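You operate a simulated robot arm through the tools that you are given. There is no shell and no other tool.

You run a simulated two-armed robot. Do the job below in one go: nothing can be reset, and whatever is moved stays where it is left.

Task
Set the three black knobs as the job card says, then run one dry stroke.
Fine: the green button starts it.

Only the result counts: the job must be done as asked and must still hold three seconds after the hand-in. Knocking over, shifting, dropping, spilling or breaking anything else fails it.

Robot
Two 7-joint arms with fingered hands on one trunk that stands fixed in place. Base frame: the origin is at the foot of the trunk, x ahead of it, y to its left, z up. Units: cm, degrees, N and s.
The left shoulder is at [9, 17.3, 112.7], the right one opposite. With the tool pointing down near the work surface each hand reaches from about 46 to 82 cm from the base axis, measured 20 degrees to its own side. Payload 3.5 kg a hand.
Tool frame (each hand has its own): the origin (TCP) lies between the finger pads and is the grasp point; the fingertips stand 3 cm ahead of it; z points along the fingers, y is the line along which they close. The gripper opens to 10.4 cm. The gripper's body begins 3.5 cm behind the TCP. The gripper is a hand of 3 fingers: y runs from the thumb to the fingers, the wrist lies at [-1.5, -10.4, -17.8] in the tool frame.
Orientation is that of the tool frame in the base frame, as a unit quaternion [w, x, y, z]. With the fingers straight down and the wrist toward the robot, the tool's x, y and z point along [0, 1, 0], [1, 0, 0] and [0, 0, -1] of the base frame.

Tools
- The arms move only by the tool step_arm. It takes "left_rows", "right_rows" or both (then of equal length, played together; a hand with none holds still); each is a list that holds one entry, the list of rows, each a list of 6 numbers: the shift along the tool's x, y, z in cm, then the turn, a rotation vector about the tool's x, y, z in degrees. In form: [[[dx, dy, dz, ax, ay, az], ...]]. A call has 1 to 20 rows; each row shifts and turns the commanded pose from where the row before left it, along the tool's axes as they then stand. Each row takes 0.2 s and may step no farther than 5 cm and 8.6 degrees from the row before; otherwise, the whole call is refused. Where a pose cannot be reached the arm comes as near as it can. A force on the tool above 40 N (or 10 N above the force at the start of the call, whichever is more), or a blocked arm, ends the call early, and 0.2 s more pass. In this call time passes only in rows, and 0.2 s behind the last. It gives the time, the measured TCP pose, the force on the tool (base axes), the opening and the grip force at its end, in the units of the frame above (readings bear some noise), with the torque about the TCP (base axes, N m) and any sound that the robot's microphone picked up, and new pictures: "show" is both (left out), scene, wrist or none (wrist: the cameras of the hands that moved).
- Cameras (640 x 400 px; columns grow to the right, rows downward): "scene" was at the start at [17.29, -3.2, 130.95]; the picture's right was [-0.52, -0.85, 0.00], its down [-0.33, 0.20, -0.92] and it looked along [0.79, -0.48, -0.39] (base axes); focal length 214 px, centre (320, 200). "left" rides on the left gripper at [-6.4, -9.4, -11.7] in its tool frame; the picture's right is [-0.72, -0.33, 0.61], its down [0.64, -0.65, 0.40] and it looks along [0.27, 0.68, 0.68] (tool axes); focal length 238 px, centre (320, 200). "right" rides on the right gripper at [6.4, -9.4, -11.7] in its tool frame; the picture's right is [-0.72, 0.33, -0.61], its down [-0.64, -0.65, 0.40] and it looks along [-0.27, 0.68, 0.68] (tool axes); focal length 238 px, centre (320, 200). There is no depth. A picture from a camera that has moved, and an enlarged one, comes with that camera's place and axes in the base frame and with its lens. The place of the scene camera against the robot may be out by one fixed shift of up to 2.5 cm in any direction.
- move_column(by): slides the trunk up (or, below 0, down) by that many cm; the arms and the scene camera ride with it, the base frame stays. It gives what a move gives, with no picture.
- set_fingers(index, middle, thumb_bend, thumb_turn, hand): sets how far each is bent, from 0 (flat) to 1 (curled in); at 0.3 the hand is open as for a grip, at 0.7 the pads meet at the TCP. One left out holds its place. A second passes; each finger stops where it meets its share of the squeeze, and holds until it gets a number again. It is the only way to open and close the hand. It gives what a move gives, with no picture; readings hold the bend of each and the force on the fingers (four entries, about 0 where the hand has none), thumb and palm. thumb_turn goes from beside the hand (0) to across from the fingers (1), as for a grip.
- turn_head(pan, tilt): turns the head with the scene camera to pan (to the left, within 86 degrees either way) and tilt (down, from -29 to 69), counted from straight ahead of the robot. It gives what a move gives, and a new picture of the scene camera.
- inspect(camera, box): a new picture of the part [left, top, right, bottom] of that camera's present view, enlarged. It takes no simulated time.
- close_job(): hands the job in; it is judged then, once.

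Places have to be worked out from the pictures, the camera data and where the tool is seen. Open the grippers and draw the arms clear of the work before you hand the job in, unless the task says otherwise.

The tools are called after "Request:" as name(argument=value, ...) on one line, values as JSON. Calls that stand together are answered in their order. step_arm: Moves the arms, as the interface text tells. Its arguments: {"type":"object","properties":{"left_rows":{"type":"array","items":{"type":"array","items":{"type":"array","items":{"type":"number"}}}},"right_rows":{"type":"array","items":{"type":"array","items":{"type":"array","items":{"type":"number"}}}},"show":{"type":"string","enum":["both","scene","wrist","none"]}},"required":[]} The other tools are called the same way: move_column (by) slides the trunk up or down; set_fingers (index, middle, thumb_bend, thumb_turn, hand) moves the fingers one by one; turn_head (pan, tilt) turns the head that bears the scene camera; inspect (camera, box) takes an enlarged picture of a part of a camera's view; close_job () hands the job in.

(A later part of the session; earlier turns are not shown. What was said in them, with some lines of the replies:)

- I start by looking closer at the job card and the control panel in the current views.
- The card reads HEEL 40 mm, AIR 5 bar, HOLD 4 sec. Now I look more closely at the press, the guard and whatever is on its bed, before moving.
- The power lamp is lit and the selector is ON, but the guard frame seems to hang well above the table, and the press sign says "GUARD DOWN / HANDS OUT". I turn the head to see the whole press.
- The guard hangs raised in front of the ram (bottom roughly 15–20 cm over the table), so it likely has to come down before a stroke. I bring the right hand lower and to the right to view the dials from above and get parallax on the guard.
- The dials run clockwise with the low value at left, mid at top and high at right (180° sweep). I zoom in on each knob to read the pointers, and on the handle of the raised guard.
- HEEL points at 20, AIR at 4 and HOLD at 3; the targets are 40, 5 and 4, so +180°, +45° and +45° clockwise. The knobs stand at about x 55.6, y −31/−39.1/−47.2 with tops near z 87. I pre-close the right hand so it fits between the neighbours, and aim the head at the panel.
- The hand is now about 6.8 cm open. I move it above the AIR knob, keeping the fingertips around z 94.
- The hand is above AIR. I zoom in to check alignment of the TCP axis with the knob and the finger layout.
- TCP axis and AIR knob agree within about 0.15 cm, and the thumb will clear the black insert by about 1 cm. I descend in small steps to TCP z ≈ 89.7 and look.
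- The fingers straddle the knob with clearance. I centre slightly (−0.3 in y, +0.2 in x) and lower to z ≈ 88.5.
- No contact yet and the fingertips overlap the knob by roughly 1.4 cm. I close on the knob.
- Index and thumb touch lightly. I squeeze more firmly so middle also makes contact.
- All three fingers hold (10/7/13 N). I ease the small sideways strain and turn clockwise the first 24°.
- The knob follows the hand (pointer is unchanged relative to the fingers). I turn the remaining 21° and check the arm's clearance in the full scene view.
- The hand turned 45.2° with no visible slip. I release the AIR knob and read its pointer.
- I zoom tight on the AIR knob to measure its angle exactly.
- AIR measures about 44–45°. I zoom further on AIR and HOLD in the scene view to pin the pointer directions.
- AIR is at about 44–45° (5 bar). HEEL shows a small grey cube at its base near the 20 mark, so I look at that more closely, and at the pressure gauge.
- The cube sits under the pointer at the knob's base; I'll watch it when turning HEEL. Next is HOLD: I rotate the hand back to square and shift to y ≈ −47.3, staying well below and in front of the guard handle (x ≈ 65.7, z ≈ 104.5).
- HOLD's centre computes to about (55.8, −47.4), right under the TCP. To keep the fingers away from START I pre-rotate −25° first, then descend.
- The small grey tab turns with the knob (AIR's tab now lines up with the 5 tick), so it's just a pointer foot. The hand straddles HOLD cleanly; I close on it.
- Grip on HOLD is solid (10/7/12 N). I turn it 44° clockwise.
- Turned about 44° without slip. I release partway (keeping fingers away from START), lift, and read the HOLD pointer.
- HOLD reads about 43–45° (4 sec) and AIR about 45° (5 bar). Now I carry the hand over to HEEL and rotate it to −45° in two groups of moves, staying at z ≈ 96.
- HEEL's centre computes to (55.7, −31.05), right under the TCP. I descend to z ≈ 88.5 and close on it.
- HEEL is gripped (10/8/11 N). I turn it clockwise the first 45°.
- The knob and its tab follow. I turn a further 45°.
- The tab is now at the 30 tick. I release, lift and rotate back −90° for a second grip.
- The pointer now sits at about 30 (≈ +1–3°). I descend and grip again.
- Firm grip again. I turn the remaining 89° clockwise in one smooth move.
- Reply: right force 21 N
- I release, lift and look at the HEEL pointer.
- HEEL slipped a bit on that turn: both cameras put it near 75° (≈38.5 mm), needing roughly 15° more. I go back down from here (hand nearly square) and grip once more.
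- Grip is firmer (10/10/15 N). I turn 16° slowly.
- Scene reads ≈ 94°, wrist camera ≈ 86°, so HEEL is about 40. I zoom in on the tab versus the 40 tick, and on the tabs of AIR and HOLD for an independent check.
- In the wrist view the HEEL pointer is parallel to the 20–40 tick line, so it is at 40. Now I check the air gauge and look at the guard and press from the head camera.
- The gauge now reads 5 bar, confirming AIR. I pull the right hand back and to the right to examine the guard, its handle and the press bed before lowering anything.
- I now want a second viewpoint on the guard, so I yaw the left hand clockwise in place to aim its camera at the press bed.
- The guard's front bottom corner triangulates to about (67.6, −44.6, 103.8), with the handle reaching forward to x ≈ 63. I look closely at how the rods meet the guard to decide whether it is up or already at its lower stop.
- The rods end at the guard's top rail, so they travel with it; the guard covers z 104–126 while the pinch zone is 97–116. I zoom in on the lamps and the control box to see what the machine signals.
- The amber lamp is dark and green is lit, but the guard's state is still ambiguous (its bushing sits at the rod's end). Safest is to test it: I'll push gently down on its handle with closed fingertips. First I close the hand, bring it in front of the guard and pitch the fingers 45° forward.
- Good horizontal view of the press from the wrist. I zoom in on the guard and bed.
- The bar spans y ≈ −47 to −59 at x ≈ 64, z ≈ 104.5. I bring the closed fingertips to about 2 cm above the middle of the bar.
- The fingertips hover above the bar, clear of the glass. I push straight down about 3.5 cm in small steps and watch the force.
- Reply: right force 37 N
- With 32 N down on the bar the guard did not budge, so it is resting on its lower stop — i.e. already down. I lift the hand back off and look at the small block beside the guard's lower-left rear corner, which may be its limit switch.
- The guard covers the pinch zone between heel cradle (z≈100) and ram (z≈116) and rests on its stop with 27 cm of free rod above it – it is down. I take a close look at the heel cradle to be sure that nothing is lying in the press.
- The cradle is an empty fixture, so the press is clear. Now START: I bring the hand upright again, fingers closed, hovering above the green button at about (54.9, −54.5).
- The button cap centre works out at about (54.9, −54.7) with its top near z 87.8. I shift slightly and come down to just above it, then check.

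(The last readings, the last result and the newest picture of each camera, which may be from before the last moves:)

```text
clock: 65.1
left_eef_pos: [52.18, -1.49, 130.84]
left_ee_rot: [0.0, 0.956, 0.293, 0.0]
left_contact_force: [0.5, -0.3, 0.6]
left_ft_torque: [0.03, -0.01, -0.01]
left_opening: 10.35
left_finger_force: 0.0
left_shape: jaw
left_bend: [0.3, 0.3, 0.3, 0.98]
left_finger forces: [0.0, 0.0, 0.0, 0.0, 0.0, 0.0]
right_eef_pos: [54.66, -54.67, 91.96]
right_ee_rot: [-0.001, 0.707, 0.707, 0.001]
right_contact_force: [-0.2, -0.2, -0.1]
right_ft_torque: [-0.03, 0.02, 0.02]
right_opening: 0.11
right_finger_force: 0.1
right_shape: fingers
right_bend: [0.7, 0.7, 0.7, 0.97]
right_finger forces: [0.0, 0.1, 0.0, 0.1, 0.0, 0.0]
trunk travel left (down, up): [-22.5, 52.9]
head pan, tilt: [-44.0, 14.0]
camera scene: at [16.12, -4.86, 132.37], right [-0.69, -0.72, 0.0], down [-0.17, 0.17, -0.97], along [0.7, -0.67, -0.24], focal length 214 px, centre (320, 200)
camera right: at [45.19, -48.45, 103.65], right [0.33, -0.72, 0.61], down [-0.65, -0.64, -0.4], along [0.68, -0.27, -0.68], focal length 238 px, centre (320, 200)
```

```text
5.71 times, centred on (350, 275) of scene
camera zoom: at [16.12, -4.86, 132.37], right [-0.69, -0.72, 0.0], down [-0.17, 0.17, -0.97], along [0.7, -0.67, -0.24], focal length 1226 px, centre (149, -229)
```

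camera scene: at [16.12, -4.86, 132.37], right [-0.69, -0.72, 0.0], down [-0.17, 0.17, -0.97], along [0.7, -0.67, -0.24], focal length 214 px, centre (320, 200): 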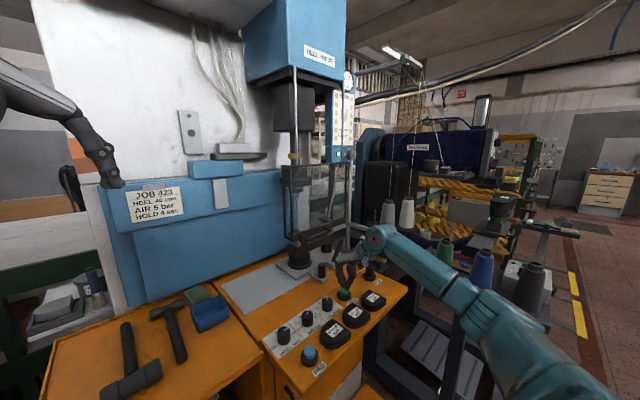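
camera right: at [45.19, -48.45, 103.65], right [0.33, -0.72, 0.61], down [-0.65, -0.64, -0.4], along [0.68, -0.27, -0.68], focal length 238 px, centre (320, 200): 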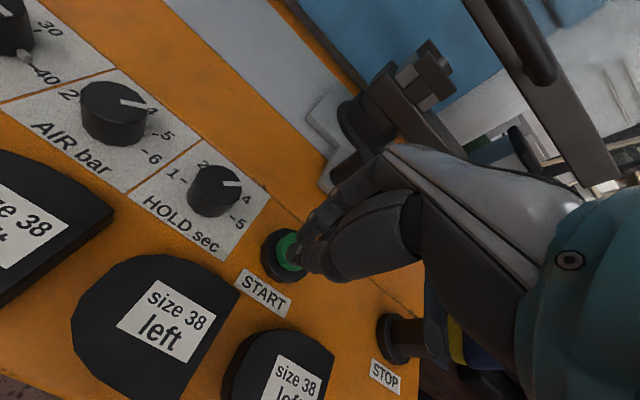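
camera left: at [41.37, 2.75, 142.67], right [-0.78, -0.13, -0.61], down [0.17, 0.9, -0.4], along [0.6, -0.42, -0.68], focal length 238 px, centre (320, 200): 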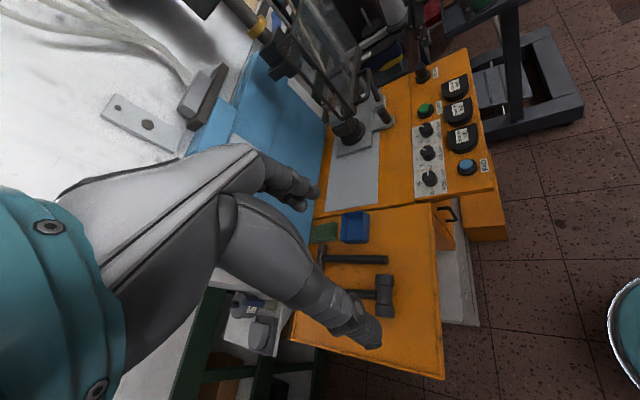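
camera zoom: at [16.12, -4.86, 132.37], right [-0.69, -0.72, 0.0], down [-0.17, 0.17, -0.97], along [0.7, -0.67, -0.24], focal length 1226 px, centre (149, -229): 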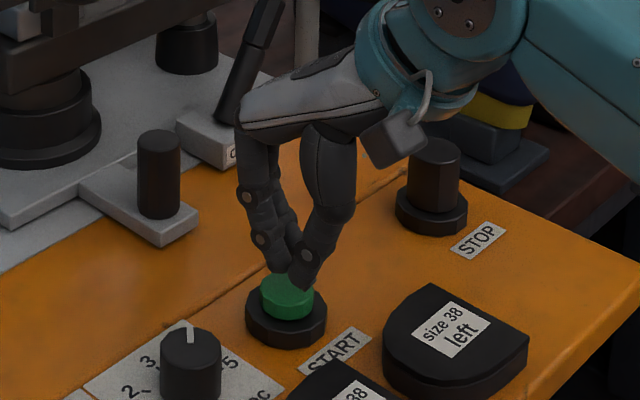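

The fingertips are centred about 1 cm over the green cap; knobs are set, guard down, both hands outside the press. I press the button in small steps and then lift off again in the same move.

Request:
step_arm(right_rows=[[[0, 0, 0.6, 0, 0, 0], [0, 0, 0.5, 0, 0, 0], [0, 0, 0.4, 0, 0, 0], [0, 0, 0.3, 0, 0, 0], [0, 0, 0.3, 0, 0, 0], [0, 0, 0, 0, 0, 0], [0, 0, -1.0, 0, 0, 0], [0, 0, -2.0, 0, 0, 0]]], show="both")

```text
clock: 66.9
left_eef_pos: [52.16, -1.42, 130.97]
left_ee_rot: [0.0, 0.956, 0.292, 0.0]
left_contact_force: [0.2, -0.5, -0.5]
left_ft_torque: [-0.01, -0.02, 0.03]
left_opening: 10.37
left_finger_force: 0.1
left_shape: jaw
left_bend: [0.3, 0.3, 0.3, 0.98]
left_finger forces: [0.0, 0.1, 0.0, 0.1, 0.0, 0.1]
right_eef_pos: [54.91, -54.71, 92.92]
right_ee_rot: [0.0, 0.707, 0.707, 0.0]
right_contact_force: [0.2, 0.1, -0.8]
right_ft_torque: [0.02, -0.03, 0.01]
right_opening: 0.09
right_finger_force: 0.0
right_shape: fingers
right_bend: [0.7, 0.7, 0.7, 0.97]
right_finger forces: [0.0, 0.0, 0.1, 0.0, 0.1, 0.1]
trunk travel left (down, up): [-22.5, 52.9]
head pan, tilt: [-44.0, 14.0]
heard: click
camera scene: at [16.1, -4.83, 132.38], right [-0.69, -0.72, 0.0], down [-0.17, 0.17, -0.97], along [0.7, -0.67, -0.24], focal length 214 px, centre (320, 200)
camera right: at [45.5, -48.49, 104.62], right [0.33, -0.72, 0.61], down [-0.65, -0.64, -0.4], along [0.68, -0.27, -0.68], focal length 238 px, centre (320, 200)
```

scene: 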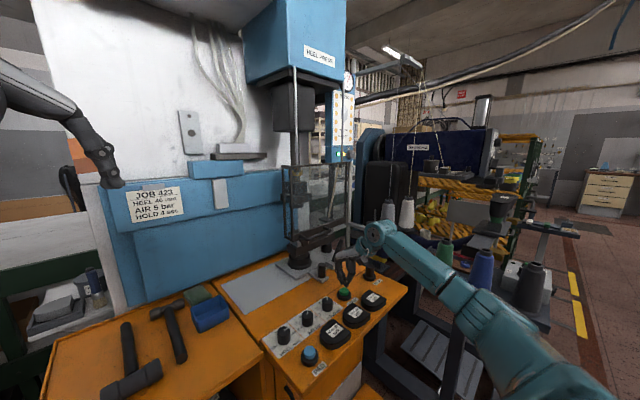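
right: 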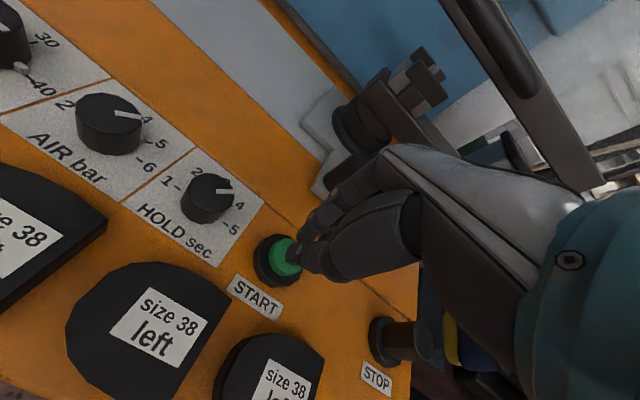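

A click was heard and the ram region looks changed. I look at the ram, lamps and guard now.

Request:
inspect(camera="scene", box=[260, 70, 390, 280])

Request:
inspect(camera="scene", box=[325, 140, 360, 165])

```text
1.90 times, centred on (325, 175) of scene
camera zoom: at [16.1, -4.83, 132.38], right [-0.69, -0.72, 0.0], down [-0.17, 0.17, -0.97], along [0.7, -0.67, -0.24], focal length 408 px, centre (310, 248)
```

zoom: 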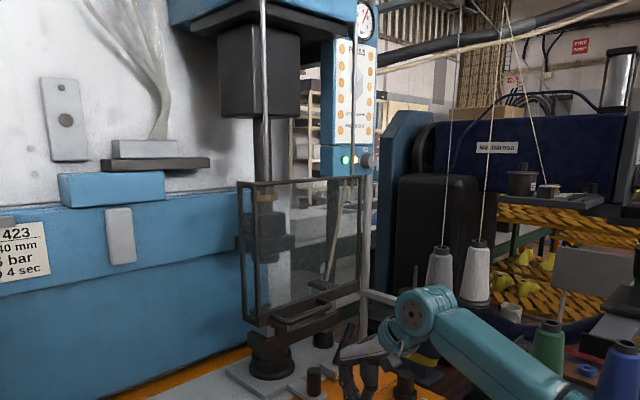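

```text
16.00 times, centred on (342, 152) of scene
camera zoom: at [16.1, -4.83, 132.38], right [-0.69, -0.72, 0.0], down [-0.17, 0.17, -0.97], along [0.7, -0.67, -0.24], focal length 3432 px, centre (-40, 960)
```

zoom: 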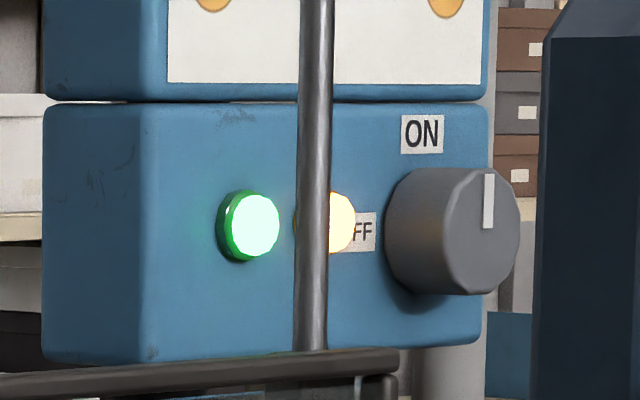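

The stroke is running: the ram is down inside the guard and the amber lamp is lit. I draw the right hand up and back out of the way while it cycles.

Request:
step_arm(right_rows=[[[0, -0.5, -3.0, 0, 0, 0], [0.5, -1.9, -3.2, 0, 0, 0], [0.8, -2, -3.2, 0, 0, 0], [0.8, -2, -3.2, 0, 0, 0], [0.8, -2, -3.2, 0, 0, 0], [0.8, -2, -3.2, 0, 0, 0]]], show="both")

Request:
inspect(camera="scene", box=[260, 70, 390, 280])

```text
clock: 68.3
left_eef_pos: [51.95, -1.59, 131.06]
left_ee_rot: [0.0, 0.956, 0.292, 0.001]
left_contact_force: [-0.5, -1.0, -0.5]
left_ft_torque: [-0.02, 0.0, -0.01]
left_opening: 10.38
left_finger_force: 0.1
left_shape: jaw
left_bend: [0.3, 0.3, 0.3, 0.98]
left_finger forces: [0.0, 0.0, 0.0, 0.0, 0.1, 0.0]
right_eef_pos: [44.22, -50.76, 111.84]
right_ee_rot: [0.0, 0.707, 0.707, 0.0]
right_contact_force: [-0.4, 0.5, 0.1]
right_ft_torque: [0.0, 0.01, -0.01]
right_opening: 0.08
right_finger_force: 0.1
right_shape: fingers
right_bend: [0.7, 0.7, 0.7, 0.97]
right_finger forces: [0.0, 0.0, 0.0, 0.0, 0.0, 0.0]
trunk travel left (down, up): [-22.5, 52.9]
head pan, tilt: [-44.0, 14.0]
camera scene: at [16.07, -4.82, 132.39], right [-0.69, -0.72, 0.0], down [-0.17, 0.17, -0.97], along [0.7, -0.67, -0.24], focal length 214 px, centre (320, 200)
camera right: at [34.8, -44.58, 123.49], right [0.33, -0.72, 0.61], down [-0.65, -0.64, -0.4], along [0.68, -0.27, -0.68], focal length 238 px, centre (320, 200)
```

scene: 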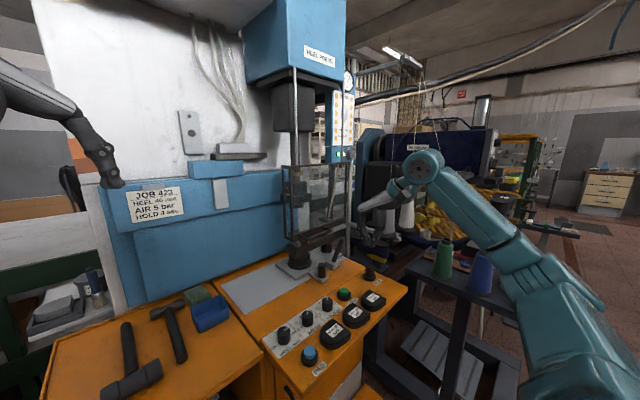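
right: 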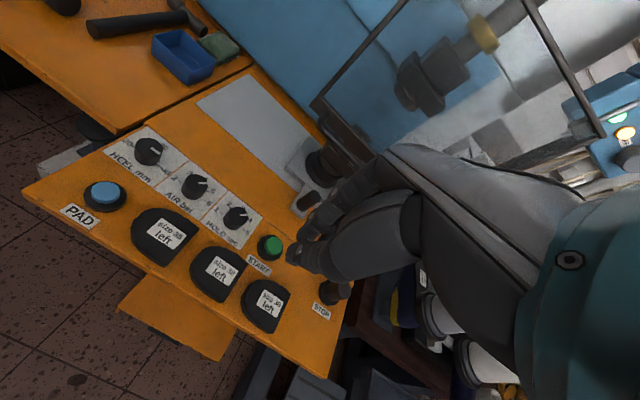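

```text
1.90 times, centred on (325, 175) of scene
camera zoom: at [16.07, -4.82, 132.39], right [-0.69, -0.72, 0.0], down [-0.17, 0.17, -0.97], along [0.7, -0.67, -0.24], focal length 408 px, centre (310, 248)
```

zoom: 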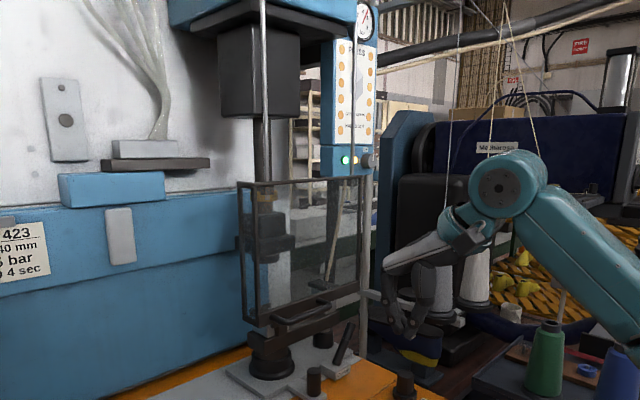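

The ram is holding at the bottom. Meanwhile I open the right hand and draw both arms back towards their starting poses.

Request:
set_fingers(hand="right", index=0.3, middle=0.3, thumb_bend=0.3)

Request:
step_arm(right_rows=[[[1.7, -1.27, -1.55, 0, 0, 0], [1.7, -1.27, -1.55, 0, 0, 0], [1.7, -1.27, -1.55, 0, 0, 0], [1.7, -1.27, -1.55, 0, 0, 0], [1.7, -1.27, -1.55, 0, 0, 0], [1.7, -1.27, -1.55, 0, 0, 0], [1.7, -1.27, -1.55, 0, 0, 0]]], left_rows=[[[0, 0, 0, 0, 0, -8], [0, 0, 0, 0, 0, -8], [0, 0, 0, 0, 0, -8], [0, 0, 0, 0, 0, -8], [0, 0, 0, 0, 0, -8], [0, 0, 0, 0, 0, -8], [0, 0, 0, 0, 0, -8]]], show="both")

Request:
inspect(camera="scene", box=[260, 70, 390, 280])

```text
clock: 69.3
left_eef_pos: [52.19, -1.37, 130.94]
left_ee_rot: [0.0, 0.956, 0.293, 0.0]
left_contact_force: [0.4, 0.8, 0.3]
left_ft_torque: [0.0, 0.01, 0.0]
left_opening: 10.38
left_finger_force: 0.1
left_shape: jaw
left_bend: [0.3, 0.3, 0.3, 0.98]
left_finger forces: [0.0, 0.1, 0.1, 0.1, 0.0, 0.1]
right_eef_pos: [44.31, -51.02, 111.8]
right_ee_rot: [0.0, 0.707, 0.707, 0.0]
right_contact_force: [0.7, -0.5, 0.5]
right_ft_torque: [0.02, -0.02, -0.01]
right_opening: 10.27
right_finger_force: 0.1
right_shape: fingers
right_bend: [0.3, 0.3, 0.3, 0.97]
right_finger forces: [0.0, 0.1, 0.0, 0.0, 0.0, 0.1]
trunk travel left (down, up): [-22.5, 52.9]
head pan, tilt: [-44.0, 14.0]
```

```text
clock: 70.9
left_eef_pos: [52.08, -1.33, 130.97]
left_ee_rot: [-0.001, 0.706, 0.708, -0.001]
left_contact_force: [-0.1, -0.2, -0.1]
left_ft_torque: [0.01, 0.01, 0.02]
left_opening: 10.35
left_finger_force: 0.0
left_shape: jaw
left_bend: [0.3, 0.3, 0.3, 0.98]
left_finger forces: [0.0, 0.1, 0.0, 0.1, 0.1, 0.1]
right_eef_pos: [35.33, -38.91, 122.79]
right_ee_rot: [-0.001, 0.708, 0.707, 0.0]
right_contact_force: [-0.8, -0.2, 0.2]
right_ft_torque: [-0.04, -0.02, 0.0]
right_opening: 10.25
right_finger_force: 0.2
right_shape: fingers
right_bend: [0.3, 0.3, 0.3, 0.97]
right_finger forces: [0.0, 0.1, 0.0, 0.0, 0.0, 0.0]
trunk travel left (down, up): [-22.5, 52.9]
head pan, tilt: [-44.0, 14.0]
camera scene: at [16.05, -4.82, 132.39], right [-0.69, -0.72, 0.0], down [-0.17, 0.17, -0.97], along [0.7, -0.67, -0.24], focal length 214 px, centre (320, 200)
camera right: at [25.96, -32.76, 134.47], right [0.33, -0.72, 0.61], down [-0.65, -0.64, -0.4], along [0.68, -0.27, -0.68], focal length 238 px, centre (320, 200)
camera left: at [42.46, -7.88, 142.73], right [-0.32, -0.72, -0.61], down [-0.65, 0.64, -0.41], along [0.68, 0.27, -0.68], focal length 238 px, centre (320, 200)
```

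scene: 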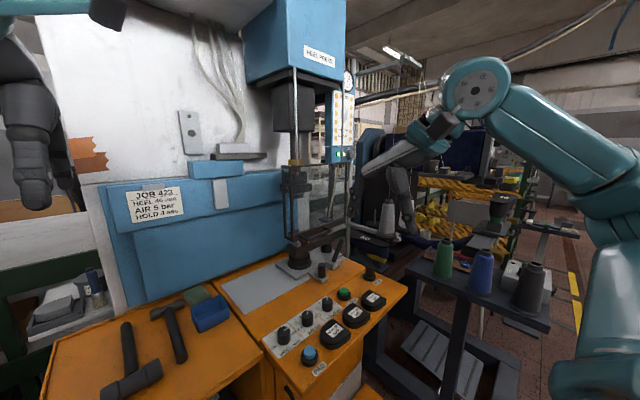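
right: 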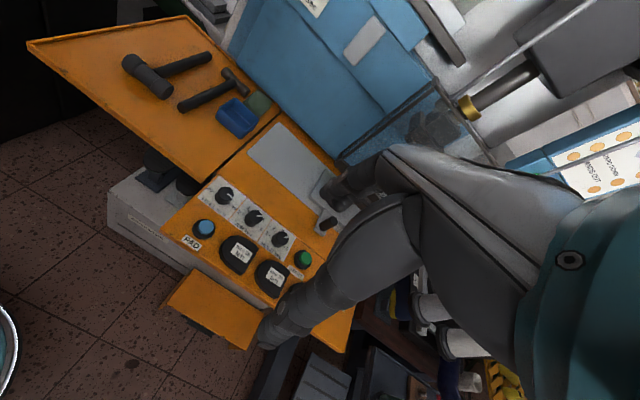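
left: 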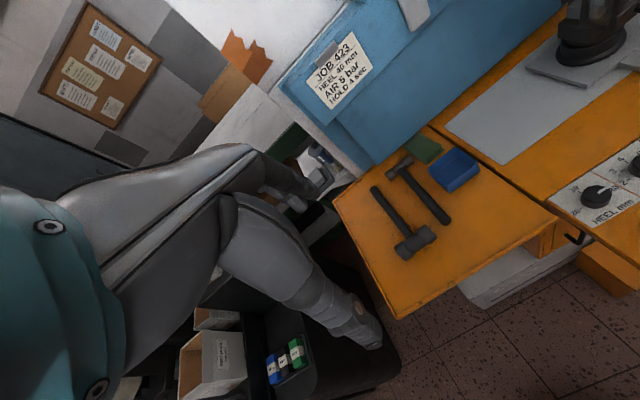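

```text
1.90 times, centred on (325, 175) of scene
camera zoom: at [16.05, -4.82, 132.39], right [-0.69, -0.72, 0.0], down [-0.17, 0.17, -0.97], along [0.7, -0.67, -0.24], focal length 408 px, centre (310, 248)
```

zoom: 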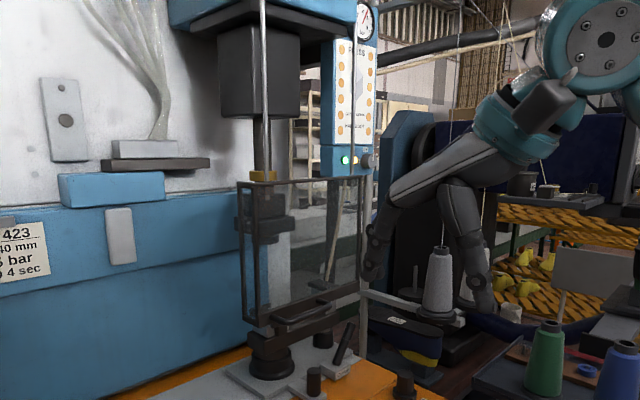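

The ram is rising after its hold. I wait a moment for the cycle to finish.

Request:
step_arm(right_rows=[[[0, 0, 0, 0, 0, 0], [0, 0, 0, 0, 0, 0], [0, 0, 0, 0, 0, 0], [0, 0, 0, 0, 0, 0], [0, 0, 0, 0, 0, 0], [0, 0, 0, 0, 0, 0], [0, 0, 0, 0, 0, 0], [0, 0, 0, 0, 0, 0], [0, 0, 0, 0, 0, 0], [0, 0, 0, 0, 0, 0], [0, 0, 0, 0, 0, 0], [0, 0, 0, 0, 0, 0], [0, 0, 0, 0, 0, 0], [0, 0, 0, 0, 0, 0], [0, 0, 0, 0, 0, 0]]], show="scene")

Request:
inspect(camera="scene", box=[260, 70, 390, 280])

Request:
inspect(camera="scene", box=[325, 140, 360, 165])

Request:
inspect(camera="right", box=[190, 170, 320, 280])

Request:
inspect(camera="scene", box=[335, 65, 360, 90])

```text
clock: 74.1
left_eef_pos: [52.14, -1.38, 130.98]
left_ee_rot: [0.0, 0.708, 0.707, 0.0]
left_contact_force: [-0.6, -0.2, -0.5]
left_ft_torque: [0.01, 0.02, 0.01]
left_opening: 10.34
left_finger_force: 0.1
left_shape: jaw
left_bend: [0.3, 0.3, 0.3, 0.98]
left_finger forces: [0.0, 0.0, 0.0, 0.0, 0.0, 0.0]
right_eef_pos: [35.53, -39.09, 122.72]
right_ee_rot: [-0.001, 0.707, 0.707, 0.001]
right_contact_force: [0.3, 0.2, 0.6]
right_ft_torque: [0.01, 0.01, 0.01]
right_opening: 10.25
right_finger_force: 0.0
right_shape: fingers
right_bend: [0.3, 0.3, 0.3, 0.97]
right_finger forces: [0.0, 0.0, 0.0, 0.1, 0.0, 0.0]
trunk travel left (down, up): [-22.5, 52.9]
head pan, tilt: [-44.0, 14.0]
camera scene: at [16.11, -4.85, 132.38], right [-0.69, -0.72, 0.0], down [-0.17, 0.17, -0.97], along [0.7, -0.67, -0.24], focal length 214 px, centre (320, 200)
```

scene: 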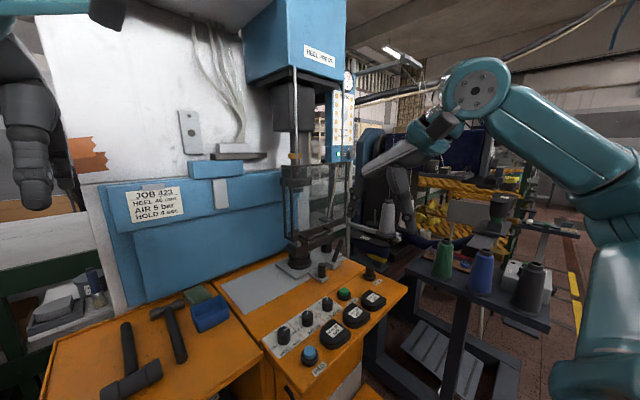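

```text
1.90 times, centred on (325, 175) of scene
camera zoom: at [16.11, -4.85, 132.38], right [-0.69, -0.72, 0.0], down [-0.17, 0.17, -0.97], along [0.7, -0.67, -0.24], focal length 408 px, centre (310, 248)
```

zoom: 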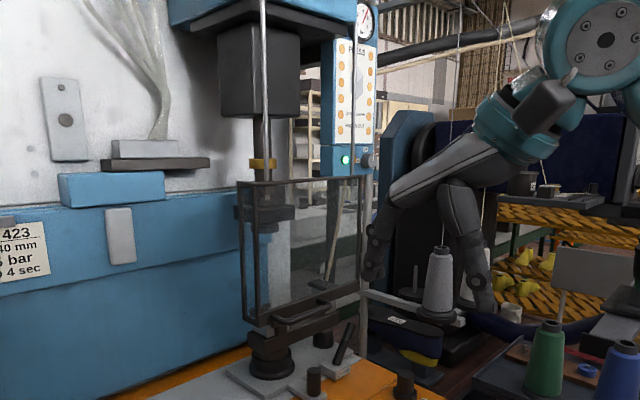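

```text
16.00 times, centred on (342, 152) of scene
camera zoom: at [16.11, -4.85, 132.38], right [-0.69, -0.72, 0.0], down [-0.17, 0.17, -0.97], along [0.7, -0.67, -0.24], focal length 3432 px, centre (-40, 960)
```

zoom: 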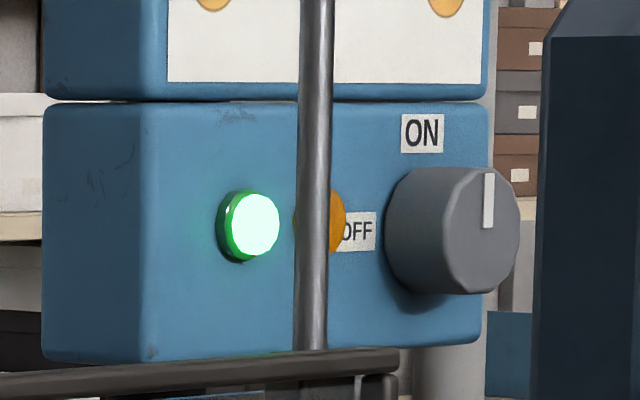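

```text
3.64 times, centred on (255, 225) of right
camera zoom: at [26.03, -32.82, 134.43], right [0.33, -0.72, 0.61], down [-0.65, -0.64, -0.4], along [0.68, -0.27, -0.68], focal length 867 px, centre (556, 109)
```

zoom: 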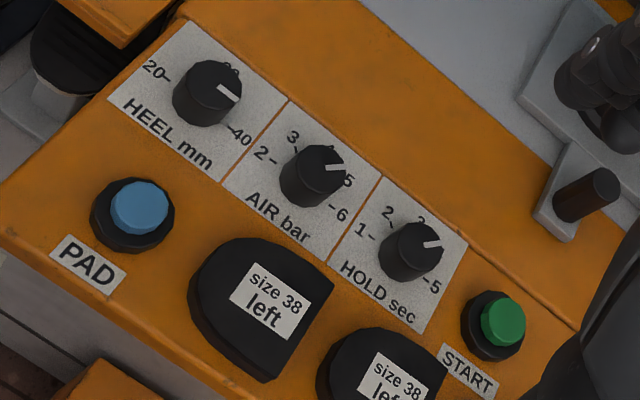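

```text
16.00 times, centred on (348, 78) of scene
camera zoom: at [16.11, -4.85, 132.38], right [-0.69, -0.72, 0.0], down [-0.17, 0.17, -0.97], along [0.7, -0.67, -0.24], focal length 3432 px, centre (-120, 2160)
```

zoom: 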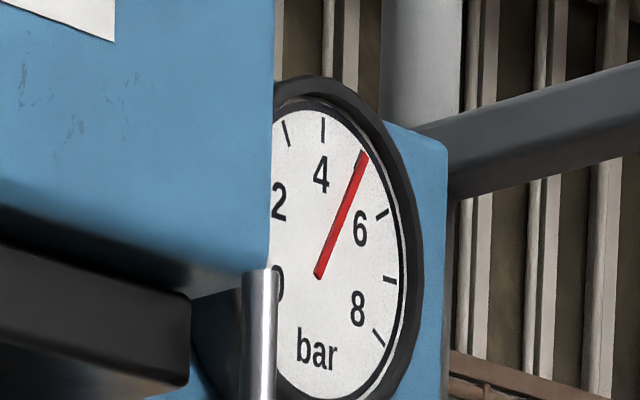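

One full stroke has run: the ram went down, held and came back up, and the amber lamp went out. The knobs read HEEL 40, AIR 5 (the gauge shows 5 bar) and HOLD 4. The guard is where it was, and both hands are open and clear. I hand the job in.

Request:
close_job()

```text
The job is handed in.
```

The three knobs are set to the job card and one dry stroke has been run. I then handed the job in.

- **Knobs:** HEEL is at 40 mm, AIR at 5 bar and HOLD at 4 sec. The pressure gauge confirms 5 bar. I read HEEL and HOLD from their pointers, to within a few degrees. HEEL slipped once in the grip, and I corrected it before the stroke.
- **Stroke:** I pressed the green START button once. The ram came down, held and went back up. The amber lamp lit during the cycle and went out at the end.
- **Guard:** The press sign says the guard must be down. I pushed on its handle with about 32 N and it did not move, so I took it as already down on its stop.
- **End state:** Both hands are open and back near where they started. I saw nothing knocked or shifted.
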